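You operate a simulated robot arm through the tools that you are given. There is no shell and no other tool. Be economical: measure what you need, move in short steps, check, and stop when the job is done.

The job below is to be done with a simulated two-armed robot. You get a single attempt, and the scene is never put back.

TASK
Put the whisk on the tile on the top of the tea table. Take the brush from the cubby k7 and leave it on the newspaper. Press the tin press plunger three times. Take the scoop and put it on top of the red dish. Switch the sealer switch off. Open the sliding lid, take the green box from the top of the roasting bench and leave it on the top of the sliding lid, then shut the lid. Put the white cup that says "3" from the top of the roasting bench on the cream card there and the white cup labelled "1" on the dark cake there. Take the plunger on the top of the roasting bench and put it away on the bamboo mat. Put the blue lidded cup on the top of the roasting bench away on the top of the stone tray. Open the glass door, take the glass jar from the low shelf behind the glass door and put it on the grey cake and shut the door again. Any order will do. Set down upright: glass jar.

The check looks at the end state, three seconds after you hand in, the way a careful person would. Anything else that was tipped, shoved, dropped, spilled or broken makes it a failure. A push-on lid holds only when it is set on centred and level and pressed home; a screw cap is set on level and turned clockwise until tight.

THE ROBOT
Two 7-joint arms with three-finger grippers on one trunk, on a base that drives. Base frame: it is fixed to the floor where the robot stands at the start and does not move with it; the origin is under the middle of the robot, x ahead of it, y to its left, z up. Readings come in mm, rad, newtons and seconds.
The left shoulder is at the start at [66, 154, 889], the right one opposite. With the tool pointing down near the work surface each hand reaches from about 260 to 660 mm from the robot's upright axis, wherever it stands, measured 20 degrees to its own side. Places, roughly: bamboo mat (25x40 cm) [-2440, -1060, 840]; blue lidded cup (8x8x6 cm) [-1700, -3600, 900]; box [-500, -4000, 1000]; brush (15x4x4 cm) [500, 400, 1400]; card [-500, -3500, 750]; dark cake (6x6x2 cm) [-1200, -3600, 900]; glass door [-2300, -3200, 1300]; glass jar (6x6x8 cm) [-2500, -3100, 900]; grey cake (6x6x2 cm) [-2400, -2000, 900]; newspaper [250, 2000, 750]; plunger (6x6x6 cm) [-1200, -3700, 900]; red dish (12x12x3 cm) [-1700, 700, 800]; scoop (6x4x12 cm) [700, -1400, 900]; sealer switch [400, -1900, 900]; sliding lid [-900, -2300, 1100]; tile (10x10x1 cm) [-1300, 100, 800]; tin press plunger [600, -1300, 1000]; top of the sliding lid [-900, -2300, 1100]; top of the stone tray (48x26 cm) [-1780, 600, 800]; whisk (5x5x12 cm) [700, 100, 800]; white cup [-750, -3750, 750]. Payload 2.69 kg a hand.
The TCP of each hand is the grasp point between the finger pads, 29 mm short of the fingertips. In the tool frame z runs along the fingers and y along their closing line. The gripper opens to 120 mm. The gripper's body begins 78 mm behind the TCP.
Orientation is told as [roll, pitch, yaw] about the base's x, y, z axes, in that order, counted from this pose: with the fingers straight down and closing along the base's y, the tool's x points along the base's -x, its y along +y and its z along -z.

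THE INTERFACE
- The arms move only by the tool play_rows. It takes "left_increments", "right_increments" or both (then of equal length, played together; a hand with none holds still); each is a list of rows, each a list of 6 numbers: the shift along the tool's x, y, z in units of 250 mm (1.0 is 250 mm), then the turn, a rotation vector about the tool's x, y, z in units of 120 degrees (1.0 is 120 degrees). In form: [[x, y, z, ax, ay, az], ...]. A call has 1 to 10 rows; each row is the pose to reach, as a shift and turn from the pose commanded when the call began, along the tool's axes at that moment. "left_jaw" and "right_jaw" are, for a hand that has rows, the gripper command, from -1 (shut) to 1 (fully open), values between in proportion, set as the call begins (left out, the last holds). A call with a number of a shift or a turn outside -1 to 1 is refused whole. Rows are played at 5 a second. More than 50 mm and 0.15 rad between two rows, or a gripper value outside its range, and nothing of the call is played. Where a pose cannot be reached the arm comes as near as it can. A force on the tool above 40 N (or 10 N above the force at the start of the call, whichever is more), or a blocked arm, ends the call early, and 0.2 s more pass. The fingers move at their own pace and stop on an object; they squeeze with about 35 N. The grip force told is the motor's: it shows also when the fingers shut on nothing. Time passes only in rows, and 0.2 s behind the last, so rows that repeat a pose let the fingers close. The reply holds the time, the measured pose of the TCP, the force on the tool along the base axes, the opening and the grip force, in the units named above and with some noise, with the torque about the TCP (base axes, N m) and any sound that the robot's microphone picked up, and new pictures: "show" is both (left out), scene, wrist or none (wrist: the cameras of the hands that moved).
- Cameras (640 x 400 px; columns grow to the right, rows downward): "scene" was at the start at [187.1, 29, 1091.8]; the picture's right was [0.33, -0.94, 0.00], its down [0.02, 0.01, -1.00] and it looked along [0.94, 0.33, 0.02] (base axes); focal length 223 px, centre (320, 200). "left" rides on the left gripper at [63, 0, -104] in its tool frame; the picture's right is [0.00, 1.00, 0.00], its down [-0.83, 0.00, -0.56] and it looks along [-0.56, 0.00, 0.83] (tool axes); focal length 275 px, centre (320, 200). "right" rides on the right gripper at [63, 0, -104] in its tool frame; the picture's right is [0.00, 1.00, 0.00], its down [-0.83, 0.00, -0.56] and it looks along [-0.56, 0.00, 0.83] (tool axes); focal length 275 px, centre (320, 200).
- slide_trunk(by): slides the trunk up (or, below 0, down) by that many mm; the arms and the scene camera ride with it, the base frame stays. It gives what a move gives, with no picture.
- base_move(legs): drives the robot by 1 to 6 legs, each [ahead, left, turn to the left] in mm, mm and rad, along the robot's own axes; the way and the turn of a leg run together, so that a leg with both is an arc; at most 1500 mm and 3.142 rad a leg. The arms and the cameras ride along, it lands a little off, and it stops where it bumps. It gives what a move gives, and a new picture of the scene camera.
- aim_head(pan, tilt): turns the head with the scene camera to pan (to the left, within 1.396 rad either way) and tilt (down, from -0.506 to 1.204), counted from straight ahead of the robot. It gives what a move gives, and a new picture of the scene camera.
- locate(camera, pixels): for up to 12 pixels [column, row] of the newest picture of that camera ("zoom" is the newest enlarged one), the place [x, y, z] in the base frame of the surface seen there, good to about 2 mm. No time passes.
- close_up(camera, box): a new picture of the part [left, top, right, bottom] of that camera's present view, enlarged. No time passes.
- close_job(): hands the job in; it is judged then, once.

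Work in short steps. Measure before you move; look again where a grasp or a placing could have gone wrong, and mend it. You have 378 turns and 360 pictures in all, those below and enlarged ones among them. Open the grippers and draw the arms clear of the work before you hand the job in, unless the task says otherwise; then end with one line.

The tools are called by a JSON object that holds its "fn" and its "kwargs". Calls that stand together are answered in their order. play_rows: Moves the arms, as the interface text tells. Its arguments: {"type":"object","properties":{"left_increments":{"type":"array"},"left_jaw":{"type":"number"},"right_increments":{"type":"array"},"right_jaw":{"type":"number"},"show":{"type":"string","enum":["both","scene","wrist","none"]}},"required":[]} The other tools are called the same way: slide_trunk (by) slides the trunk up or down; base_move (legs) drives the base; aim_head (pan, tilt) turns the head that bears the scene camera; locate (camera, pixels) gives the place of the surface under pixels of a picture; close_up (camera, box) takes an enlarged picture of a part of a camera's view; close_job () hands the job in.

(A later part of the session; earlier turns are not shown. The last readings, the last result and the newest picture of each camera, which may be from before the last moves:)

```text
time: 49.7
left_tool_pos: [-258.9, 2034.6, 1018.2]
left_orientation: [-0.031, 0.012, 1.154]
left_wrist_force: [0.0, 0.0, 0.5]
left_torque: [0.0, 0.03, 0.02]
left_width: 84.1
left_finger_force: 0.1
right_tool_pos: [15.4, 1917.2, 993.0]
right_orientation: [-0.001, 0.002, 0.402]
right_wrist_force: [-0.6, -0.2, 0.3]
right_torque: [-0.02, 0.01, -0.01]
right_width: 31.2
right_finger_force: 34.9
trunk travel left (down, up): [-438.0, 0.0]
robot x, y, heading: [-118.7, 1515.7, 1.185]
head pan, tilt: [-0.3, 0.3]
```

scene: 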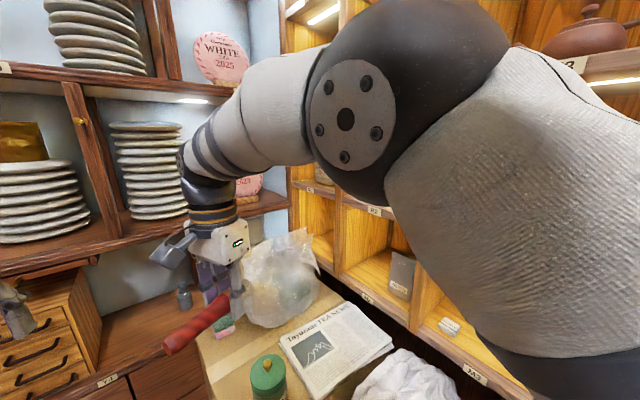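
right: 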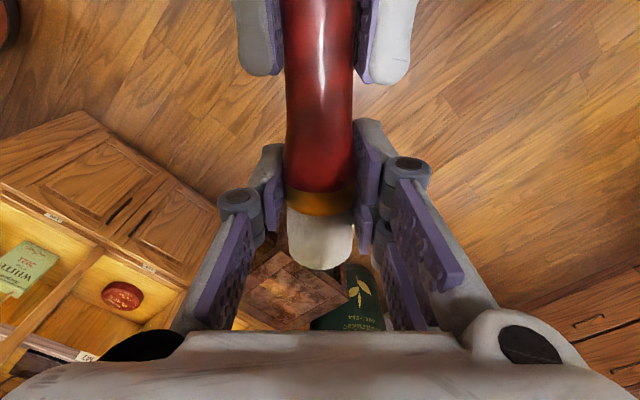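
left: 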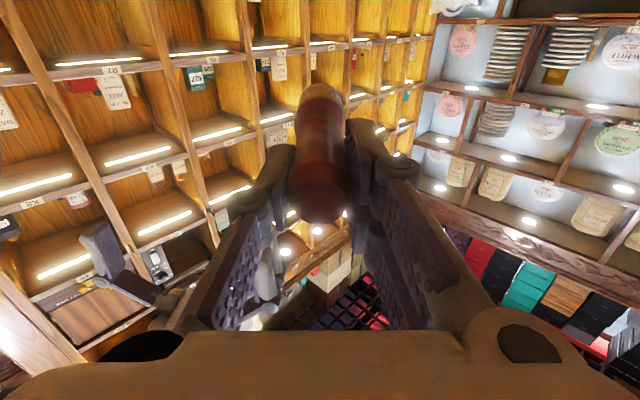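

Move the right hand over the newspaper, turning the brush along x.

{"fn": "play_rows", "kwargs": {"right_increments": [[-0.14, -0.04, 0, 0, 0, 0.027], [-0.28, -0.08, 0, 0, 0, 0.055], [-0.42, -0.12, 0.0, 0, 0, 0.082], [-0.56, -0.16, 0.1, 0, 0, 0.11], [-0.7, -0.2, 0.2, 0, 0, 0.137], [-0.84, -0.24, 0.3, 0, 0, 0.165], [-0.98, -0.28, 0.4, 0, 0, 0.192], [-0.98, -0.28, 0.4, 0, 0, 0.192]], "show": "wrist"}}

```text
time: 51.5
left_tool_pos: [-259.6, 2034.3, 1019.2]
left_orientation: [-0.031, 0.009, 1.153]
left_wrist_force: [0.4, -0.1, 0.8]
left_torque: [-0.01, -0.05, 0.0]
left_width: 83.9
left_finger_force: 0.0
right_tool_pos: [267.3, 1948.9, 896.2]
right_orientation: [0.0, 0.001, -0.002]
right_wrist_force: [-0.8, 0.8, -0.3]
right_torque: [0.03, 0.05, 0.0]
right_width: 31.1
right_finger_force: 34.5
trunk travel left (down, up): [-438.0, 0.0]
robot x, y, heading: [-117.2, 1515.4, 1.181]
head pan, tilt: [-0.3, 0.3]
```

right: 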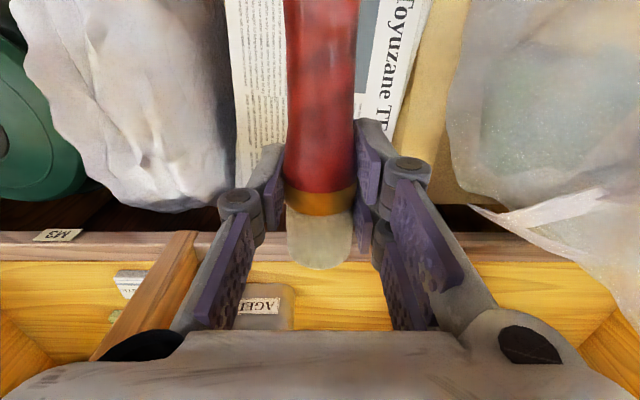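

Paper is beneath the brush. Descend to z≈712.

{"fn": "play_rows", "kwargs": {"right_increments": [[0, 0, 0.15, 0, 0, 0], [0, 0, 0.3, 0, 0, 0], [0, 0, 0.45, 0, 0, 0], [0, 0, 0.6, 0, 0, 0], [0, 0, 0.69, 0, 0, 0], [0, 0, 0.735, 0, 0, 0], [0, 0, 0.735, 0, 0, 0]], "show": "wrist"}}

```text
time: 53.1
left_tool_pos: [-258.8, 2034.5, 1019.0]
left_orientation: [-0.032, 0.009, 1.154]
left_wrist_force: [0.0, 1.2, 0.3]
left_torque: [0.05, 0.0, 0.01]
left_width: 83.9
left_finger_force: 0.0
right_tool_pos: [266.0, 1944.8, 709.6]
right_orientation: [-0.002, 0.002, -0.002]
right_wrist_force: [-0.2, 0.0, 0.4]
right_torque: [0.01, -0.01, 0.0]
right_width: 30.8
right_finger_force: 34.8
trunk travel left (down, up): [-438.0, 0.0]
robot x, y, heading: [-120.1, 1514.3, 1.183]
head pan, tilt: [-0.3, 0.3]
```

right: 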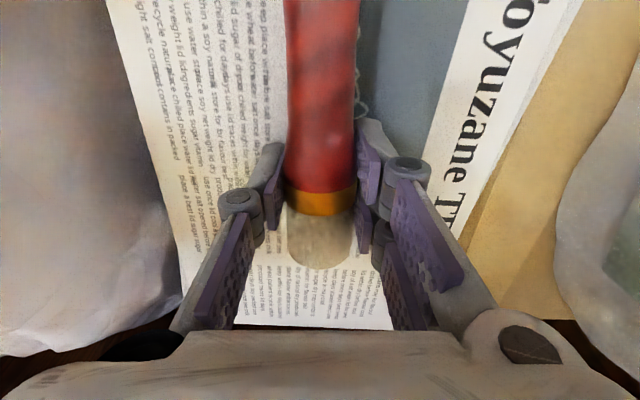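

Over the paper. Lower a few mm and open slightly, then rise.

{"fn": "play_rows", "kwargs": {"right_increments": [[0, 0, 0.01, 0, 0, 0], [0, 0, 0.02, 0, 0, 0]], "show": "none"}}

{"fn": "play_rows", "kwargs": {"right_increments": [[0, 0, 0, 0, 0, 0], [0, 0, 0, 0, 0, 0], [0, 0, 0, 0, 0, 0]], "right_jaw": -0.1, "show": "none"}}

{"fn": "play_rows", "kwargs": {"right_increments": [[0, 0, -0.1, 0, 0, 0], [0, 0, -0.25, 0, 0, 0], [0, 0, -0.4, 0, 0, 0], [0, 0, -0.55, 0, 0, 0], [0, 0, -0.7, 0, 0, 0], [0, 0, -0.85, 0, 0, 0]], "show": "wrist"}}

```text
time: 53.7
left_tool_pos: [-259.3, 2035.4, 1018.5]
left_orientation: [-0.032, 0.009, 1.154]
left_wrist_force: [0.2, -0.3, -0.7]
left_torque: [-0.03, -0.03, -0.04]
left_width: 84.3
left_finger_force: 0.0
right_tool_pos: [265.8, 1944.0, 706.0]
right_orientation: [-0.001, 0.001, -0.002]
right_wrist_force: [-0.3, -0.3, -0.5]
right_torque: [-0.01, 0.03, -0.02]
right_width: 30.8
right_finger_force: 35.3
right hand out of reach, approached as far as the arm can: row 2
trunk travel left (down, up): [-438.0, 0.0]
robot x, y, heading: [-119.6, 1513.4, 1.183]
head pan, tilt: [-0.3, 0.3]
```

```text
time: 54.5
left_tool_pos: [-258.4, 2034.3, 1017.6]
left_orientation: [-0.03, 0.009, 1.153]
left_wrist_force: [-0.1, 0.3, -0.1]
left_torque: [0.02, 0.02, 0.01]
left_width: 83.9
left_finger_force: 0.1
right_tool_pos: [265.0, 1945.0, 706.2]
right_orientation: [-0.004, 0.003, 0.0]
right_wrist_force: [0.5, 0.7, -0.8]
right_torque: [-0.02, 0.01, 0.0]
right_width: 53.9
right_finger_force: 0.0
trunk travel left (down, up): [-438.0, 0.0]
robot x, y, heading: [-119.3, 1514.2, 1.187]
head pan, tilt: [-0.3, 0.3]
```

```text
time: 55.9
left_tool_pos: [-258.6, 2035.1, 1020.1]
left_orientation: [-0.032, 0.008, 1.155]
left_wrist_force: [-0.4, 0.5, -0.3]
left_torque: [0.02, -0.01, 0.01]
left_width: 83.8
left_finger_force: 0.0
right_tool_pos: [268.0, 1944.8, 918.5]
right_orientation: [-0.002, 0.003, -0.002]
right_wrist_force: [0.5, 0.5, 0.5]
right_torque: [0.01, 0.05, -0.01]
right_width: 54.0
right_finger_force: 0.1
trunk travel left (down, up): [-438.0, 0.0]
robot x, y, heading: [-116.8, 1514.6, 1.186]
head pan, tilt: [-0.3, 0.3]
```

right: 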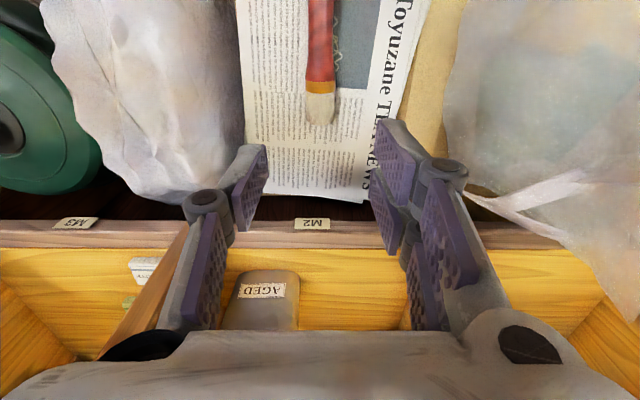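

Brush rests on the paper. I back off and return toward the rack to view the whisk cubby.

{"fn": "base_move", "kwargs": {"legs": [[-850, 0, 0], [0, 0, -1.186], [0, -480, 0]]}}

{"fn": "aim_head", "kwargs": {"pan": 0.0, "tilt": 0.35}}

```text
time: 67.1
left_tool_pos: [-1.3, 585.4, 1019.6]
left_orientation: [-0.032, 0.011, -0.028]
left_wrist_force: [0.5, -1.0, 0.6]
left_torque: [0.01, 0.02, -0.02]
left_width: 84.0
left_finger_force: 0.0
right_tool_pos: [117.0, 62.6, 918.3]
right_orientation: [-0.001, 0.003, -1.184]
right_wrist_force: [-0.2, -0.9, 0.6]
right_torque: [0.0, 0.01, 0.01]
right_width: 54.1
right_finger_force: 0.1
trunk travel left (down, up): [-438.0, 0.0]
robot x, y, heading: [-431.6, 257.5, 0.004]
head pan, tilt: [-0.3, 0.3]
```

scene: 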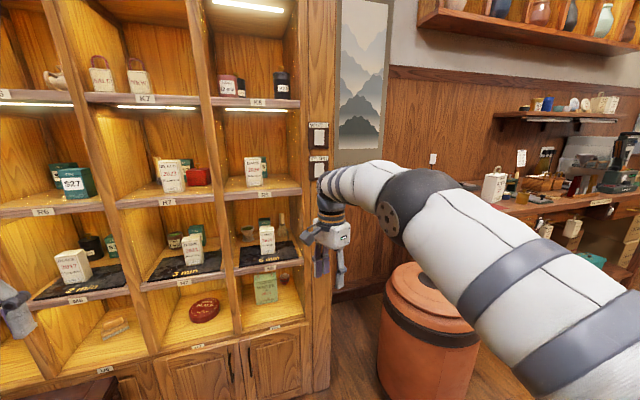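

```text
time: 67.9
left_tool_pos: [-1.1, 584.8, 1018.7]
left_orientation: [-0.031, 0.01, -0.029]
left_wrist_force: [0.2, 0.0, 0.4]
left_torque: [-0.02, 0.0, 0.02]
left_width: 83.9
left_finger_force: 0.0
right_tool_pos: [116.5, 63.6, 917.4]
right_orientation: [-0.002, 0.003, -1.182]
right_wrist_force: [0.1, 0.1, 0.2]
right_torque: [0.03, 0.01, 0.02]
right_width: 54.1
right_finger_force: 0.1
trunk travel left (down, up): [-438.0, 0.0]
robot x, y, heading: [-422.6, 254.5, -0.001]
head pan, tilt: [0.0, 0.351]
```

scene: 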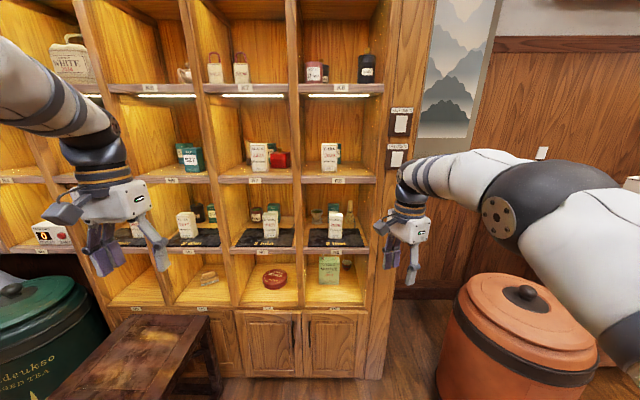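

The whisk should be in the third-row cubby around (345,215). Zoom there.

{"fn": "close_up", "kwargs": {"camera": "scene", "box": [295, 185, 375, 260]}}

```text
5.33 times, centred on (335, 222) of scene
```

zoom: 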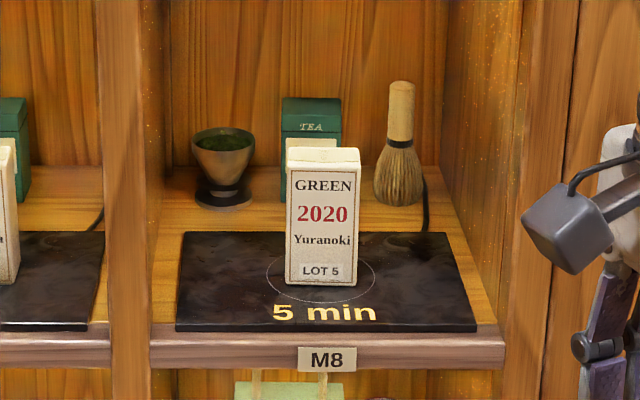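

Whisk at zoom (400,150). Locate it and obstacles.

{"fn": "locate", "kwargs": {"camera": "zoom", "pixels": [[401, 90], [401, 125], [398, 180], [398, 203], [360, 200], [322, 155], [310, 104], [340, 150], [425, 60], [470, 200], [500, 352], [430, 300]]}}

{"fn": "locate", "kwargs": {"camera": "scene", "pixels": [[340, 178], [345, 181], [370, 190], [385, 240], [380, 150], [300, 215]]}}

```text
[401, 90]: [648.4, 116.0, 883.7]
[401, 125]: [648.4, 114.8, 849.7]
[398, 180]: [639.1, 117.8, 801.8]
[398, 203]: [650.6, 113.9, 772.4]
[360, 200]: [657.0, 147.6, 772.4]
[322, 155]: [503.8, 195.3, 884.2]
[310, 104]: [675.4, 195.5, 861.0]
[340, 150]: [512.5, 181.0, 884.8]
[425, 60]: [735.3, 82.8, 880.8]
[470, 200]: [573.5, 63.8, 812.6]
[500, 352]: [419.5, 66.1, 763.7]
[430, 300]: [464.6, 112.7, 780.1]
```

```text
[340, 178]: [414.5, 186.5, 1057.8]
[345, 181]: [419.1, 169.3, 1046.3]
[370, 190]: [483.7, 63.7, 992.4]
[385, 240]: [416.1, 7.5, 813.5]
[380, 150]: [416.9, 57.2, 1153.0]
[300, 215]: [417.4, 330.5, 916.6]
```

Whisk stands at (655,115), shelf z 772, top ~893; the GREEN box (x≈500–545, y≥172, top 885) is left-front and the right wall is at y≈64. I'll flip the right hand so its camera is on top and come in pitched ~30° down; first turn the wrist.

{"fn": "play_rows", "kwargs": {"right_increments": [[0, -0.054, 0, 0, 0, 0.07], [0, -0.108, 0, 0, 0, 0.14], [0, -0.162, 0, 0, 0, 0.21], [0, -0.216, 0, 0, 0, 0.28], [0, -0.27, 0, 0, 0, 0.35], [0, -0.324, 0, 0, 0, 0.42], [0, -0.378, 0, 0, 0, 0.49], [0, -0.432, 0, 0, 0, 0.56], [0, -0.486, 0, 0, 0, 0.63], [0, -0.536, 0, 0, 0, 0.7]], "right_jaw": 0, "show": "none"}}

{"fn": "play_rows", "kwargs": {"right_increments": [[0, 0, 0, 0, 0, 0.07], [0, 0, 0, 0, 0, 0.14], [0, 0, 0, 0, 0, 0.21], [0, 0, 0, 0, 0, 0.28], [0, 0, 0, 0, 0, 0.35]], "show": "none"}}

```text
time: 70.1
left_tool_pos: [-0.6, 584.0, 1018.1]
left_orientation: [-0.03, 0.009, -0.029]
left_wrist_force: [-0.8, -0.2, -0.2]
left_torque: [-0.01, 0.03, 0.01]
left_width: 84.3
left_finger_force: 0.0
right_tool_pos: [-7.3, 12.6, 916.8]
right_orientation: [-0.004, 0.001, -2.65]
right_wrist_force: [0.4, -0.2, -0.1]
right_torque: [-0.06, -0.03, 0.04]
right_width: 59.9
right_finger_force: 0.0
trunk travel left (down, up): [-438.0, 0.0]
robot x, y, heading: [-428.4, 256.1, 0.003]
head pan, tilt: [0.0, 0.351]
```

```text
time: 71.3
left_tool_pos: [0.7, 584.5, 1018.7]
left_orientation: [-0.03, 0.01, -0.027]
left_wrist_force: [0.8, -0.2, -0.3]
left_torque: [-0.01, 0.0, 0.01]
left_width: 84.0
left_finger_force: 0.0
right_tool_pos: [-7.9, 12.6, 916.3]
right_orientation: [0.001, -0.003, 2.898]
right_wrist_force: [-0.2, 0.0, -0.1]
right_torque: [-0.03, 0.01, 0.0]
right_width: 60.0
right_finger_force: 0.0
trunk travel left (down, up): [-438.0, 0.0]
robot x, y, heading: [-427.5, 252.7, 0.006]
head pan, tilt: [0.0, 0.351]
```

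Wrist turned fine. Pitch the right hand up by 60° (pointing forward, 30° down), and pull the left hand back.

{"fn": "play_rows", "kwargs": {"right_increments": [[0, 0, 0.03, 0, 0.0715, 0], [0, 0, 0.06, 0, 0.143, 0], [0, 0, 0.09, 0, 0.2145, 0], [0, 0, 0.12, 0, 0.286, 0], [0, 0, 0.15, 0, 0.3575, 0], [0, 0, 0.18, 0, 0.429, 0], [0, 0, 0.2, 0, 0.5, 0]], "left_increments": [[0.1, 0, 0, 0, 0, 0], [0.2, 0, 0, 0, 0, 0], [0.3, 0, 0, 0, 0, 0], [0.4, 0, 0, 0, 0, 0], [0.5, 0, 0, 0, 0, 0], [0.5, 0, 0, 0, 0, 0], [0.5, 0, 0, 0, 0, 0]], "show": "wrist"}}

```text
time: 72.9
left_tool_pos: [-126.5, 587.5, 1020.1]
left_orientation: [-0.032, 0.009, -0.028]
left_wrist_force: [0.4, -0.5, -0.3]
left_torque: [-0.02, 0.02, 0.01]
left_width: 84.1
left_finger_force: 0.0
right_tool_pos: [-7.6, 15.5, 868.1]
right_orientation: [-0.003, 1.045, 2.899]
right_wrist_force: [0.1, -0.6, 0.4]
right_torque: [-0.02, -0.01, 0.01]
right_width: 60.0
right_finger_force: 0.1
trunk travel left (down, up): [-438.0, 0.0]
robot x, y, heading: [-427.7, 253.2, 0.003]
head pan, tilt: [0.0, 0.351]
```

right: 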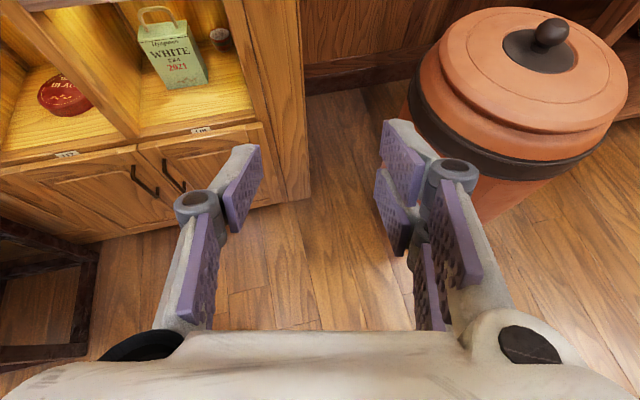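
left: 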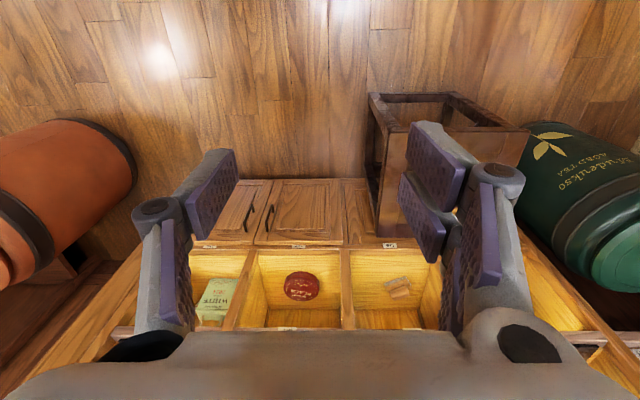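

Drive to bring the right TCP to about (390,115).

{"fn": "base_move", "kwargs": {"legs": [[0, 99, 0], [390, 0, 0]]}}

{"fn": "close_up", "kwargs": {"camera": "right", "box": [0, 0, 640, 400]}}

```text
time: 76.4
left_tool_pos: [260.2, 692.6, 1020.1]
left_orientation: [-0.031, 0.009, -0.024]
left_wrist_force: [0.4, -0.3, 0.1]
left_torque: [0.0, 0.03, 0.01]
left_width: 84.1
left_finger_force: 0.0
right_tool_pos: [379.7, 117.6, 867.4]
right_orientation: [0.0, 1.046, 2.904]
right_wrist_force: [-0.3, -0.1, -0.5]
right_torque: [0.0, -0.02, -0.02]
right_width: 60.0
right_finger_force: 0.0
trunk travel left (down, up): [-438.0, 0.0]
robot x, y, heading: [-39.9, 361.1, 0.007]
head pan, tilt: [0.0, 0.351]
```

scene: 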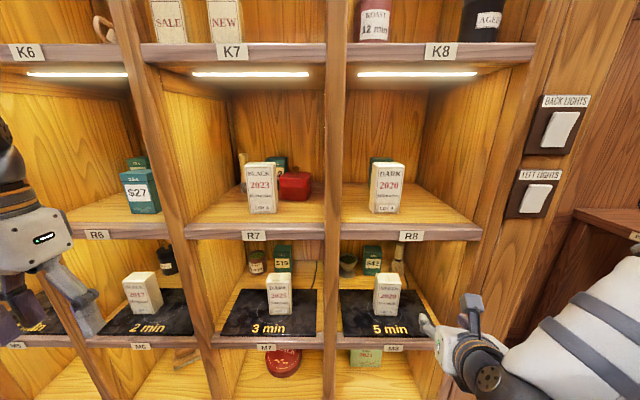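

```text
1.00 times, centred on (320, 200) of right (not enlarged: the box is as wide or as high as the picture)
```

zoom: 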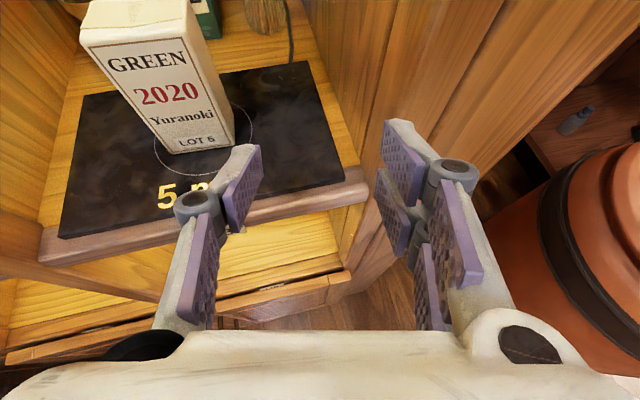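

I check clearances with locate in this wrist picture: box edge, wall, post.

{"fn": "locate", "kwargs": {"camera": "right", "pixels": [[190, 30], [234, 135], [215, 60], [270, 15], [290, 20], [345, 140], [365, 180], [330, 60], [400, 100], [300, 75]]}}

```text
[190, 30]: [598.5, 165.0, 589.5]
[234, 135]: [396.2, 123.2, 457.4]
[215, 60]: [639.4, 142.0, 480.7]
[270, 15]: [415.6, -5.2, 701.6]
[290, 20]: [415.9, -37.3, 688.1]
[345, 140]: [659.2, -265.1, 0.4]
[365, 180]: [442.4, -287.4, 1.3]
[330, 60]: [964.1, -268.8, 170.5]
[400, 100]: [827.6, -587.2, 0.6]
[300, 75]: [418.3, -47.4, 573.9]
```

Those used an older picture; repeat with "zoom".

{"fn": "locate", "kwargs": {"camera": "zoom", "pixels": [[190, 30], [232, 140], [184, 5], [265, 15], [290, 20], [345, 140], [360, 180], [330, 60], [400, 100], [312, 70], [345, 10], [330, 120]]}}

```text
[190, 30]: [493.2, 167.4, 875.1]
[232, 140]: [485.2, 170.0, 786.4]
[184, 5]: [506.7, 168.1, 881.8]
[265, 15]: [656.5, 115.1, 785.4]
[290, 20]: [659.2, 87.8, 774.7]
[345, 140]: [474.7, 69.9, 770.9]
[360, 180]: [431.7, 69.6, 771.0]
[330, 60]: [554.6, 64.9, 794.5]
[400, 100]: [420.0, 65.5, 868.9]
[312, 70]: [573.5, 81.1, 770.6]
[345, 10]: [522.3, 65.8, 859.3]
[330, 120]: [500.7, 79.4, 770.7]
```

Whisk confirmed at (656,115); box edge y≈168. The forearm comes from the side and would hit the post, so I back off 300 mm and stretch the arm straight ahead first.

{"fn": "base_move", "kwargs": {"legs": [[-300, 0, 0]]}}

{"fn": "play_rows", "kwargs": {"right_increments": [[0.075, -0.083, 0.123, 0, 0, 0], [0.15, -0.166, 0.247, 0, 0, 0], [0.224, -0.25, 0.37, 0, 0, 0], [0.3, -0.333, 0.494, 0, 0, 0], [0.374, -0.416, 0.617, 0, 0, 0], [0.449, -0.5, 0.741, 0, 0, 0], [0.523, -0.583, 0.864, 0, 0, 0], [0.598, -0.666, 0.988, 0, 0, 0], [0.598, -0.666, 0.988, 0, 0, 0]], "right_jaw": -0.2, "show": "both"}}

```text
time: 78.4
left_tool_pos: [-45.7, 691.3, 1019.3]
left_orientation: [-0.032, 0.008, -0.027]
left_wrist_force: [0.1, -0.3, -0.1]
left_torque: [-0.01, 0.01, -0.01]
left_width: 84.4
left_finger_force: 0.0
right_tool_pos: [74.7, 115.8, 867.5]
right_orientation: [0.0, 1.045, 2.905]
right_wrist_force: [0.2, -0.3, 0.4]
right_torque: [-0.01, 0.05, 0.01]
right_width: 60.1
right_finger_force: 0.0
trunk travel left (down, up): [-438.0, 0.0]
robot x, y, heading: [-348.5, 356.6, 0.006]
head pan, tilt: [0.0, 0.351]
```

scene: 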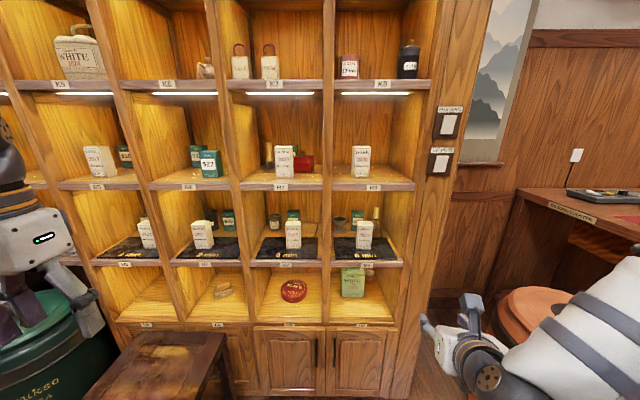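

```text
time: 80.4
left_tool_pos: [-46.4, 690.7, 1020.0]
left_orientation: [-0.03, 0.008, -0.026]
left_wrist_force: [0.6, -0.7, -0.1]
left_torque: [-0.01, -0.02, 0.0]
left_width: 83.9
left_finger_force: 0.1
right_tool_pos: [385.5, 207.2, 873.8]
right_orientation: [-0.004, 1.043, 2.903]
right_wrist_force: [-0.2, 0.4, 0.0]
right_torque: [0.03, 0.02, 0.0]
right_width: 47.9
right_finger_force: 0.0
right hand out of reach, approached as far as the arm can: row 8, 9
trunk travel left (down, up): [-438.0, 0.0]
robot x, y, heading: [-347.6, 356.8, 0.008]
head pan, tilt: [0.0, 0.351]
```

scene: 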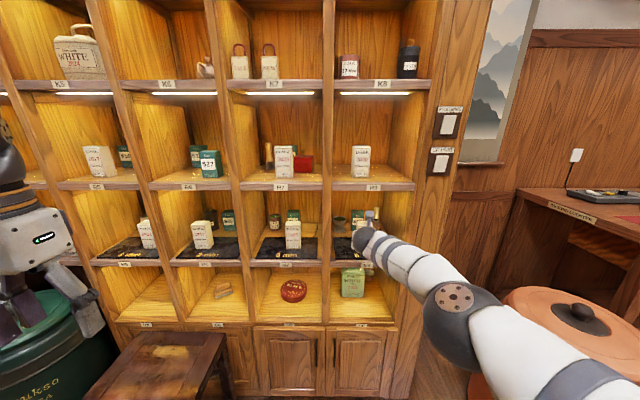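
right: 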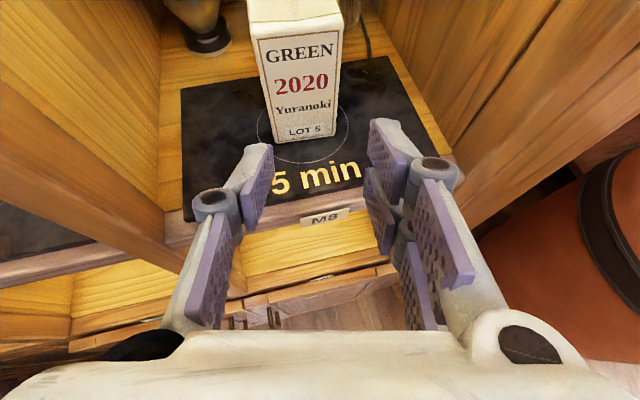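

Arm is stretched. Locate points along the forearm to check it clears the right post at insertion.

{"fn": "locate", "kwargs": {"camera": "scene", "pixels": [[362, 240], [385, 240], [420, 270], [430, 300], [455, 297], [430, 260], [400, 280], [370, 215], [480, 300], [460, 340]]}}

```text
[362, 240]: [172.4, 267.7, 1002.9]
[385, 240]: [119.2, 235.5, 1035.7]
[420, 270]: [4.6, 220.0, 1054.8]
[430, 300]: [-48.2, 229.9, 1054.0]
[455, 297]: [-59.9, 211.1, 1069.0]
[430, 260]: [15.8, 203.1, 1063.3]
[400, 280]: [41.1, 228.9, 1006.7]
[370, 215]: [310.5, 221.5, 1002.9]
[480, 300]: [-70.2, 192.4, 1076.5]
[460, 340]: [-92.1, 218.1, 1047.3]
```

Forearm runs straight back, top z≈1030 under the 1045 shelf after shifting. I lower the trunk 8 mm, sidestep right 92 and drive in 200 mm, then check.

{"fn": "slide_trunk", "kwargs": {"by": -8}}

{"fn": "base_move", "kwargs": {"legs": [[-40, -92, 0]]}}

{"fn": "close_up", "kwargs": {"camera": "right", "box": [0, 0, 640, 400]}}

```text
time: 81.0
left_tool_pos: [-46.5, 690.9, 1012.2]
left_orientation: [-0.032, 0.009, -0.026]
left_wrist_force: [-0.5, -0.5, 0.6]
left_torque: [0.0, 0.01, 0.0]
left_width: 84.4
left_finger_force: 0.1
right_tool_pos: [383.2, 206.1, 865.2]
right_orientation: [-0.001, 1.045, 2.905]
right_wrist_force: [-0.1, 0.9, 0.6]
right_torque: [0.0, 0.03, -0.05]
right_width: 47.9
right_finger_force: 0.2
trunk travel left (down, up): [-430.0, 8.0]
robot x, y, heading: [-346.7, 358.5, 0.011]
head pan, tilt: [0.0, 0.351]
```

```text
time: 82.4
left_tool_pos: [-84.3, 596.9, 1012.6]
left_orientation: [-0.03, 0.01, -0.022]
left_wrist_force: [0.3, -0.3, 0.4]
left_torque: [0.02, 0.01, 0.02]
left_width: 83.9
left_finger_force: 0.0
right_tool_pos: [344.6, 113.3, 864.8]
right_orientation: [0.0, 1.046, 2.903]
right_wrist_force: [-0.5, 0.3, 0.6]
right_torque: [0.02, 0.0, 0.02]
right_width: 48.3
right_finger_force: 0.1
trunk travel left (down, up): [-430.0, 8.0]
robot x, y, heading: [-387.5, 260.3, 0.006]
head pan, tilt: [0.0, 0.351]
```

scene: 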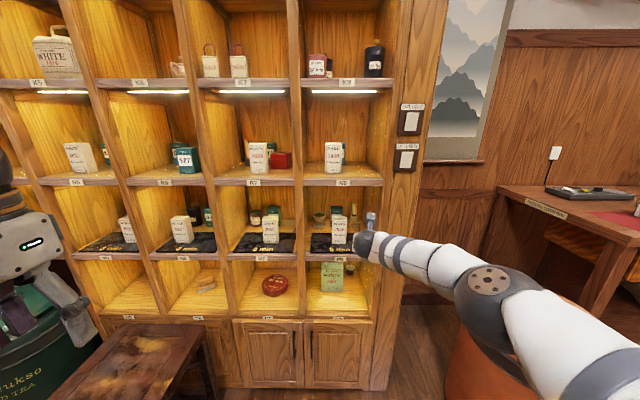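

```text
1.00 times, centred on (320, 200) of right (not enlarged: the box is as wide or as high as the picture)
```

zoom: 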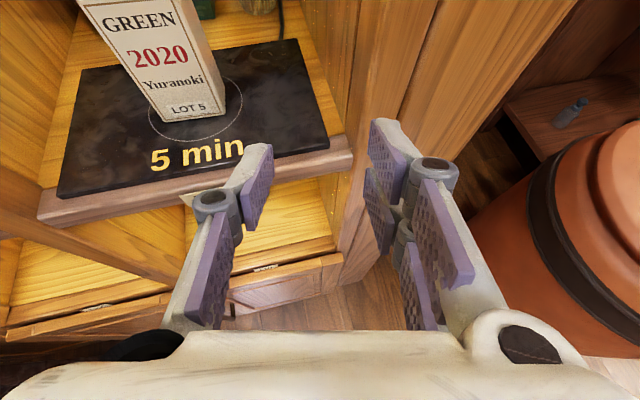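

y=113 as wanted. Drive ahead 240.

{"fn": "base_move", "kwargs": {"legs": [[238, 0, 0]]}}

{"fn": "close_up", "kwargs": {"camera": "right", "box": [0, 0, 640, 400]}}

```text
time: 84.1
left_tool_pos: [146.5, 597.8, 1011.7]
left_orientation: [-0.031, 0.011, -0.025]
left_wrist_force: [0.2, -0.3, -0.3]
left_torque: [0.0, 0.03, 0.01]
left_width: 84.2
left_finger_force: 0.0
right_tool_pos: [576.3, 114.8, 865.1]
right_orientation: [-0.001, 1.047, 2.907]
right_wrist_force: [1.0, 1.3, -0.3]
right_torque: [-0.03, -0.03, 0.0]
right_width: 47.8
right_finger_force: 0.0
trunk travel left (down, up): [-430.0, 8.0]
robot x, y, heading: [-152.2, 264.1, 0.008]
head pan, tilt: [0.0, 0.351]
```

scene: 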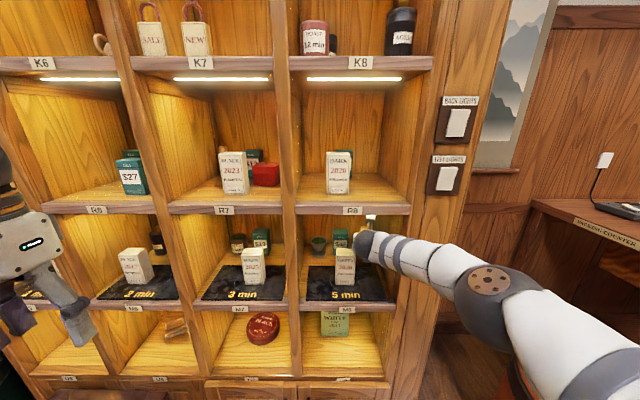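

```text
1.00 times, centred on (320, 200) of right (not enlarged: the box is as wide or as high as the picture)
```

zoom: 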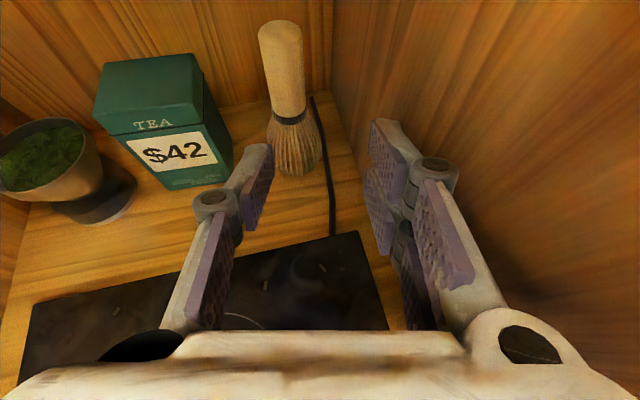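

The whisk handle is visible at zoom (283,70). Locate it precisely.

{"fn": "locate", "kwargs": {"camera": "zoom", "pixels": [[280, 35], [283, 70], [288, 105], [280, 25], [205, 130], [165, 65]]}}

```text
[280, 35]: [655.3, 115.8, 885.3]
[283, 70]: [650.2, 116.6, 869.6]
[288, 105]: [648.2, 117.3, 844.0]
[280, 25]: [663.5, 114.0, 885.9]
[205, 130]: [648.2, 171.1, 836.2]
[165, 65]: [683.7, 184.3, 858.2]
```

Handle centre (661,115). Arm is at full stretch, so I use the base for the last 82 mm, then close.

{"fn": "base_move", "kwargs": {"legs": [[82, 0, 0]]}}

{"fn": "close_up", "kwargs": {"camera": "right", "box": [0, 0, 640, 400]}}

```text
time: 85.2
left_tool_pos: [227.4, 598.5, 1010.9]
left_orientation: [-0.031, 0.012, -0.025]
left_wrist_force: [1.1, -0.3, -0.1]
left_torque: [0.0, 0.03, -0.01]
left_width: 83.8
left_finger_force: 0.1
right_tool_pos: [656.7, 115.1, 864.4]
right_orientation: [-0.001, 1.042, 2.904]
right_wrist_force: [0.1, 0.7, 0.0]
right_torque: [-0.02, 0.0, 0.0]
right_width: 47.8
right_finger_force: 0.1
trunk travel left (down, up): [-430.0, 8.0]
robot x, y, heading: [-71.8, 269.9, 0.011]
head pan, tilt: [0.0, 0.351]
```

scene: 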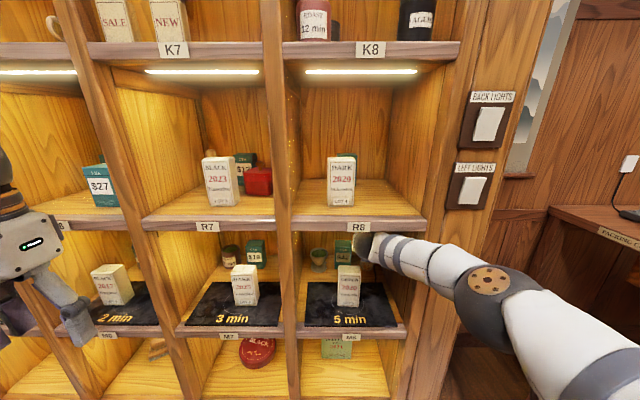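

```text
1.00 times, centred on (320, 200) of right (not enlarged: the box is as wide or as high as the picture)
```

zoom: 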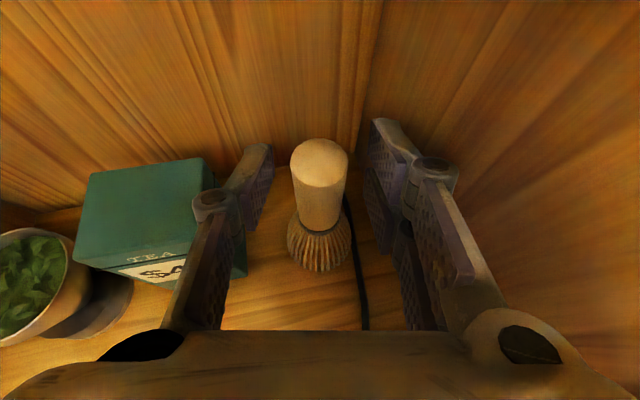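

Handle centred between the fingers. Close.

{"fn": "play_rows", "kwargs": {"right_increments": [[0, 0, 0, 0, 0, 0], [0, 0, 0, 0, 0, 0], [0, 0, 0, 0, 0, 0]], "right_jaw": -1, "show": "wrist"}}

{"fn": "slide_trunk", "kwargs": {"by": 8}}

```text
time: 86.0
left_tool_pos: [227.1, 599.4, 1012.8]
left_orientation: [-0.03, 0.009, -0.024]
left_wrist_force: [0.5, -0.1, -0.8]
left_torque: [0.02, 0.01, 0.0]
left_width: 84.0
left_finger_force: 0.1
right_tool_pos: [657.1, 114.7, 865.0]
right_orientation: [0.0, 1.045, 2.904]
right_wrist_force: [0.0, 0.1, 0.1]
right_torque: [0.01, 0.02, 0.01]
right_width: 19.4
right_finger_force: 35.3
trunk travel left (down, up): [-430.0, 8.0]
robot x, y, heading: [-74.6, 264.5, 0.009]
head pan, tilt: [0.0, 0.351]
```

right: 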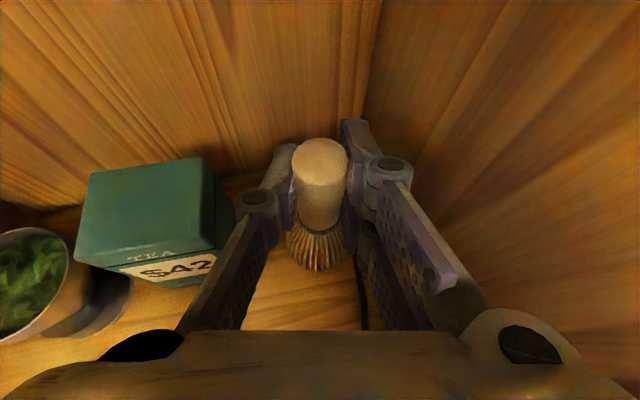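

```text
time: 86.6
left_tool_pos: [225.1, 599.1, 1021.3]
left_orientation: [-0.032, 0.008, -0.023]
left_wrist_force: [-0.2, 1.0, 0.2]
left_torque: [0.0, -0.03, -0.01]
left_width: 84.1
left_finger_force: 0.1
right_tool_pos: [657.0, 116.0, 874.9]
right_orientation: [-0.002, 1.048, 2.901]
right_wrist_force: [-0.4, 0.7, -0.3]
right_torque: [0.02, 0.01, -0.01]
right_width: 19.3
right_finger_force: 35.3
trunk travel left (down, up): [-438.0, 0.0]
robot x, y, heading: [-70.3, 268.5, 0.005]
head pan, tilt: [0.0, 0.351]
```

Gripped (19 mm), lifted ~9 mm. The mat (z 780) is ahead, so retreat 45 mm then lift another 14 mm before going on.

{"fn": "base_move", "kwargs": {"legs": [[-45, 0, 0]]}}

{"fn": "play_rows", "kwargs": {"right_increments": [[0.024, 0, -0.014, 0, 0, 0], [0.048, 0, -0.028, 0, 0, 0], [0.048, 0, -0.028, 0, 0, 0]], "show": "wrist"}}

```text
time: 87.5
left_tool_pos: [182.2, 598.8, 1020.7]
left_orientation: [-0.033, 0.008, -0.027]
left_wrist_force: [-0.5, -0.3, -0.2]
left_torque: [0.01, -0.05, 0.0]
left_width: 83.8
left_finger_force: 0.1
right_tool_pos: [611.1, 112.3, 874.2]
right_orientation: [-0.001, 1.046, 2.9]
right_wrist_force: [0.5, 0.9, 0.3]
right_torque: [0.01, 0.01, -0.01]
right_width: 19.3
right_finger_force: 35.1
trunk travel left (down, up): [-438.0, 0.0]
robot x, y, heading: [-118.8, 266.4, 0.006]
head pan, tilt: [0.0, 0.351]
```

scene: 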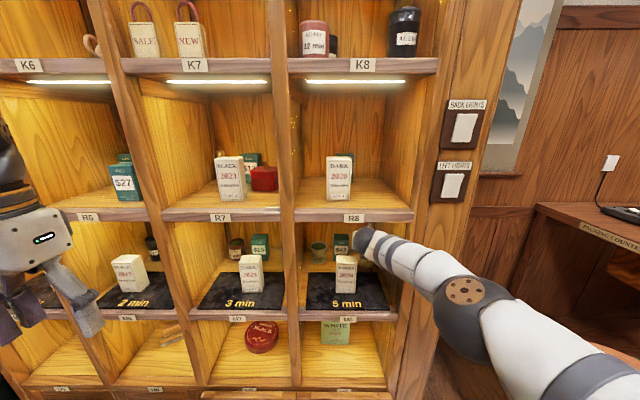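

```text
time: 88.3
left_tool_pos: [183.3, 599.1, 1020.6]
left_orientation: [-0.031, 0.012, -0.026]
left_wrist_force: [0.3, 0.3, 0.0]
left_torque: [-0.01, -0.01, 0.01]
left_width: 83.8
left_finger_force: 0.0
right_tool_pos: [612.4, 113.4, 886.1]
right_orientation: [0.001, 1.044, 2.904]
right_wrist_force: [0.2, -0.4, 0.0]
right_torque: [0.0, 0.02, -0.03]
right_width: 19.5
right_finger_force: 35.2
trunk travel left (down, up): [-438.0, 0.0]
robot x, y, heading: [-117.9, 267.5, 0.01]
head pan, tilt: [0.0, 0.351]
```

right: 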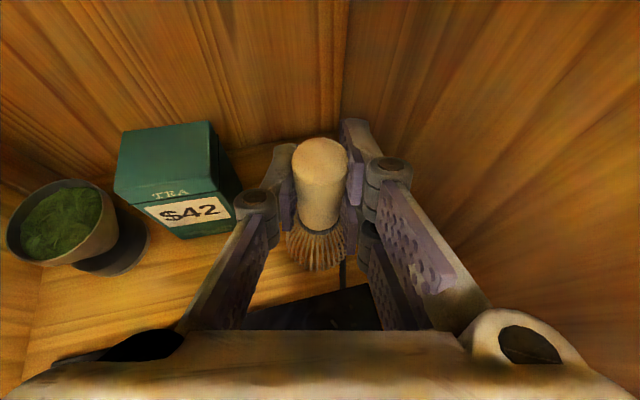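

Withdraw straight back 380 mm.

{"fn": "base_move", "kwargs": {"legs": [[-380, 0, 0]]}}

{"fn": "play_rows", "kwargs": {"right_increments": [[0.1, 0.06, -0.13, 0, 0, 0], [0.15, 0.12, -0.26, 0, 0, 0], [0.2, 0.18, -0.4, 0, 0, 0], [0.25, 0.24, -0.53, 0, 0, 0], [0.3, 0.3, -0.66, 0, 0, 0], [0.35, 0.36, -0.8, 0, 0, 0]], "show": "none"}}

{"fn": "aim_head", "kwargs": {"pan": 1.39, "tilt": 0.45}}

```text
time: 90.7
left_tool_pos: [-190.5, 595.3, 1020.0]
left_orientation: [-0.031, 0.009, -0.032]
left_wrist_force: [-0.6, 0.1, 0.5]
left_torque: [0.0, -0.03, 0.0]
left_width: 84.0
left_finger_force: 0.0
right_tool_pos: [235.2, 108.5, 887.3]
right_orientation: [0.001, 1.046, 2.896]
right_wrist_force: [-0.7, 0.6, 0.4]
right_torque: [0.0, -0.02, 0.02]
right_width: 19.7
right_finger_force: 34.8
trunk travel left (down, up): [-438.0, 0.0]
robot x, y, heading: [-491.9, 268.0, -0.001]
head pan, tilt: [0.0, 0.351]
```

scene: 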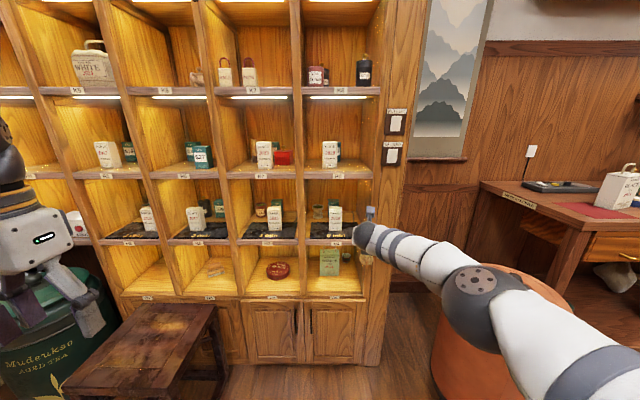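

```text
time: 92.0
left_tool_pos: [-191.6, 594.5, 1021.1]
left_orientation: [-0.03, 0.009, -0.033]
left_wrist_force: [-0.1, -0.3, 0.3]
left_torque: [-0.05, -0.03, 0.0]
left_width: 84.1
left_finger_force: 0.1
right_tool_pos: [87.5, 51.1, 1063.9]
right_orientation: [0.0, 1.046, 2.897]
right_wrist_force: [-1.2, -0.5, -0.3]
right_torque: [0.02, 0.0, 0.0]
right_width: 19.7
right_finger_force: 34.8
trunk travel left (down, up): [-438.0, 0.0]
robot x, y, heading: [-492.5, 263.5, -0.0]
head pan, tilt: [0.0, 0.351]
```

```text
time: 93.6
left_tool_pos: [-190.3, 594.2, 1019.9]
left_orientation: [-0.033, 0.012, -0.033]
left_wrist_force: [0.1, -0.4, -0.8]
left_torque: [-0.01, -0.02, 0.04]
left_width: 83.9
left_finger_force: 0.1
right_tool_pos: [88.0, 52.0, 1061.6]
right_orientation: [0.001, 1.045, 2.899]
right_wrist_force: [-0.7, -0.4, -0.4]
right_torque: [0.02, 0.0, 0.02]
right_width: 19.3
right_finger_force: 34.9
trunk travel left (down, up): [-438.0, 0.0]
robot x, y, heading: [-492.9, 264.4, -0.0]
head pan, tilt: [1.389, 0.45]
```

scene: 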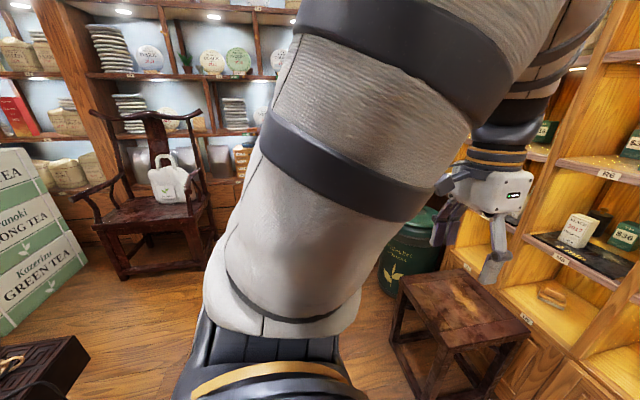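

Turn round to face the tea table.

{"fn": "base_move", "kwargs": {"legs": [[120, 0, 0], [0, 0, 1.571], [0, 0, 1.571]]}}

{"fn": "aim_head", "kwargs": {"pan": 0.0, "tilt": 0.5}}

```text
time: 102.5
left_tool_pos: [-661.4, -77.4, 1019.3]
left_orientation: [-0.031, 0.009, -3.137]
left_wrist_force: [-0.2, -0.3, -0.1]
left_torque: [0.0, -0.01, 0.01]
left_width: 84.3
left_finger_force: 0.1
right_tool_pos: [-960.2, 455.6, 1062.0]
right_orientation: [0.001, 1.045, -0.208]
right_wrist_force: [-0.3, 0.1, 0.4]
right_torque: [-0.01, 0.02, -0.03]
right_width: 19.5
right_finger_force: 34.9
trunk travel left (down, up): [-438.0, 0.0]
robot x, y, heading: [-373.4, 265.9, -3.103]
head pan, tilt: [1.389, 0.45]
```

scene: 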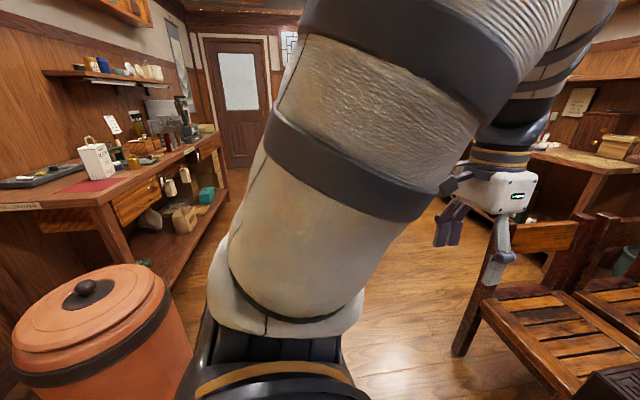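

```text
time: 104.1
left_tool_pos: [-661.8, -77.5, 1019.2]
left_orientation: [-0.032, 0.009, -3.139]
left_wrist_force: [1.2, 0.7, -0.2]
left_torque: [0.01, 0.05, -0.01]
left_width: 84.0
left_finger_force: 0.2
right_tool_pos: [-960.5, 456.7, 1061.9]
right_orientation: [0.0, 1.046, -0.207]
right_wrist_force: [-0.3, -0.3, 0.1]
right_torque: [0.02, 0.03, 0.0]
right_width: 19.5
right_finger_force: 34.5
trunk travel left (down, up): [-438.0, 0.0]
robot x, y, heading: [-372.3, 265.0, -3.105]
head pan, tilt: [0.0, 0.499]
```

scene: 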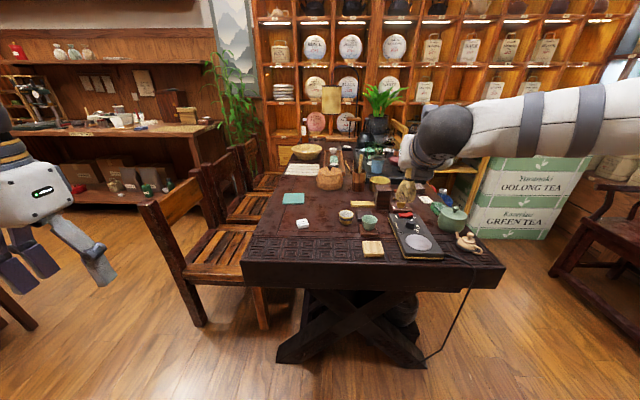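

Tea table ahead; the tile may be the teal square at (293,198). Zoom.

{"fn": "close_up", "kwargs": {"camera": "scene", "box": [240, 130, 500, 290]}}

{"fn": "locate", "kwargs": {"camera": "scene", "pixels": [[293, 198], [283, 194], [304, 203], [303, 223], [345, 215], [370, 222], [373, 250], [415, 240], [248, 262], [500, 265], [260, 240], [400, 195]]}}

```text
2.46 times, centred on (370, 210) of scene
```

zoom: 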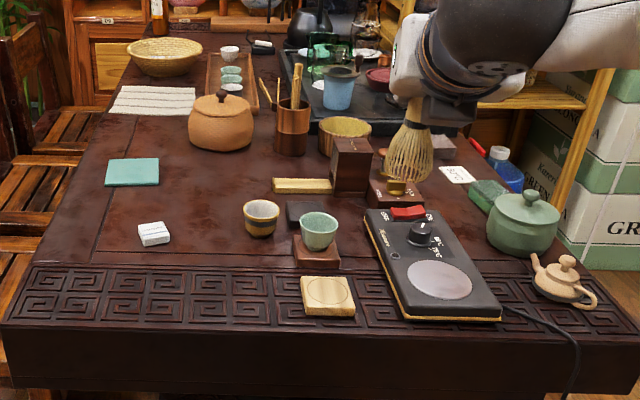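

```text
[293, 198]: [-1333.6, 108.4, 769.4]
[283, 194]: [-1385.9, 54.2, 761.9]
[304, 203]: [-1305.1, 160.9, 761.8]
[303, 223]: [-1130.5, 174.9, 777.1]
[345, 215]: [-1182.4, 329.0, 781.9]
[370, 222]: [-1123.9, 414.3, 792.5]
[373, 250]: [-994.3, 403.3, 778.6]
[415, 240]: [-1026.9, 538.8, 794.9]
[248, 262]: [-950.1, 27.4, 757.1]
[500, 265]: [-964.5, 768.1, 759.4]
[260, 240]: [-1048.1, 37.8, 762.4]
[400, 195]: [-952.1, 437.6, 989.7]
```

The teal tile: centre (−1334,108), z≈770, 100 mm square. Check the chair near the table's left before approaching.

{"fn": "locate", "kwargs": {"camera": "scene", "pixels": [[195, 318], [150, 205], [195, 185], [262, 325], [180, 290], [215, 240], [280, 360], [250, 285]]}}

```text
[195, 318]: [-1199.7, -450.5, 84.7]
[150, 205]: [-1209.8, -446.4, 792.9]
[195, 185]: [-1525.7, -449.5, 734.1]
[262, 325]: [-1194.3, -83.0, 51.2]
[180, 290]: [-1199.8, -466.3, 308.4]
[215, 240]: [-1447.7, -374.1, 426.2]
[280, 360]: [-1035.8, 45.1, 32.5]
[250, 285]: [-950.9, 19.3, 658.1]
```

Floor is clear there. Drive to about (−640,−30).

{"fn": "base_move", "kwargs": {"legs": [[0, 285, 0], [279, 0, 0]]}}

```text
time: 108.4
left_tool_pos: [-929.4, -373.6, 1021.1]
left_orientation: [-0.032, 0.009, -3.136]
left_wrist_force: [0.3, -0.4, -0.4]
left_torque: [0.01, 0.0, 0.01]
left_width: 84.0
left_finger_force: 0.1
right_tool_pos: [-1229.9, 158.5, 1062.7]
right_orientation: [0.0, 1.044, -0.204]
right_wrist_force: [-0.2, 0.1, -0.8]
right_torque: [0.01, -0.01, 0.0]
right_width: 19.7
right_finger_force: 34.2
trunk travel left (down, up): [-438.0, 0.0]
robot x, y, heading: [-640.5, -34.9, -3.102]
head pan, tilt: [0.0, 0.499]
```

scene: 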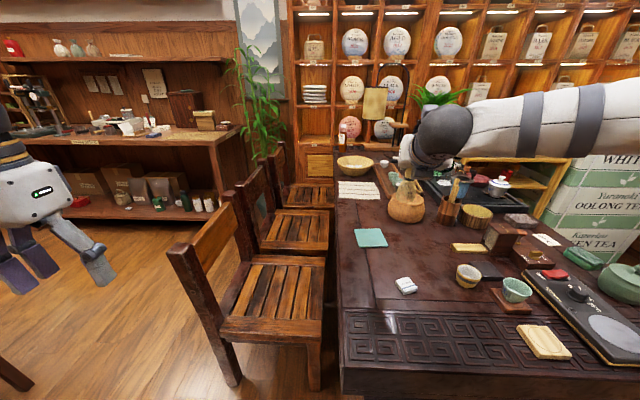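

Confirm the tile position and move the whisk above it.

{"fn": "locate", "kwargs": {"camera": "scene", "pixels": [[370, 238], [356, 230], [382, 230], [388, 246], [358, 247], [405, 286]]}}

{"fn": "play_rows", "kwargs": {"right_increments": [[-0.067, -0.056, 0.124, 0, 0, 0], [-0.134, -0.112, 0.247, 0, 0, 0], [-0.2, -0.168, 0.371, 0, 0, 0], [-0.27, -0.224, 0.494, 0, 0, 0], [-0.336, -0.28, 0.618, 0, 0, 0], [-0.336, -0.28, 0.618, 0, 0, 0]], "show": "both"}}

```text
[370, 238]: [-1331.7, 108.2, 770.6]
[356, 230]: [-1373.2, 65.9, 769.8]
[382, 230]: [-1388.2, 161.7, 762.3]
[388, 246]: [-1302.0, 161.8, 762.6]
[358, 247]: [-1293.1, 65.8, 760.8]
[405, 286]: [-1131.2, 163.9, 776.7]
```

```text
time: 109.8
left_tool_pos: [-928.7, -373.5, 1018.7]
left_orientation: [-0.033, 0.008, -3.135]
left_wrist_force: [-0.5, -0.3, 0.2]
left_torque: [0.0, -0.01, -0.05]
left_width: 83.8
left_finger_force: 0.1
right_tool_pos: [-1333.7, 106.6, 913.3]
right_orientation: [0.0, 1.045, -0.203]
right_wrist_force: [0.5, -0.5, -0.5]
right_torque: [0.0, 0.02, 0.0]
right_width: 19.3
right_finger_force: 35.2
trunk travel left (down, up): [-438.0, 0.0]
robot x, y, heading: [-643.6, -34.0, -3.104]
head pan, tilt: [0.0, 0.499]
```

scene: 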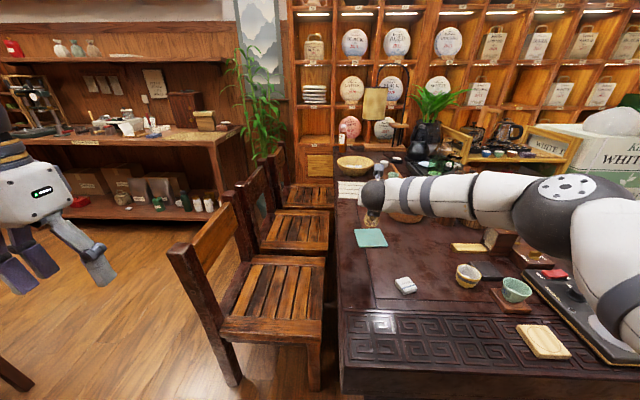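
right: 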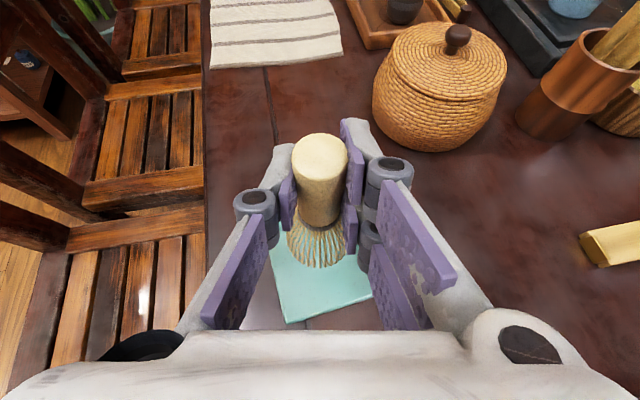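

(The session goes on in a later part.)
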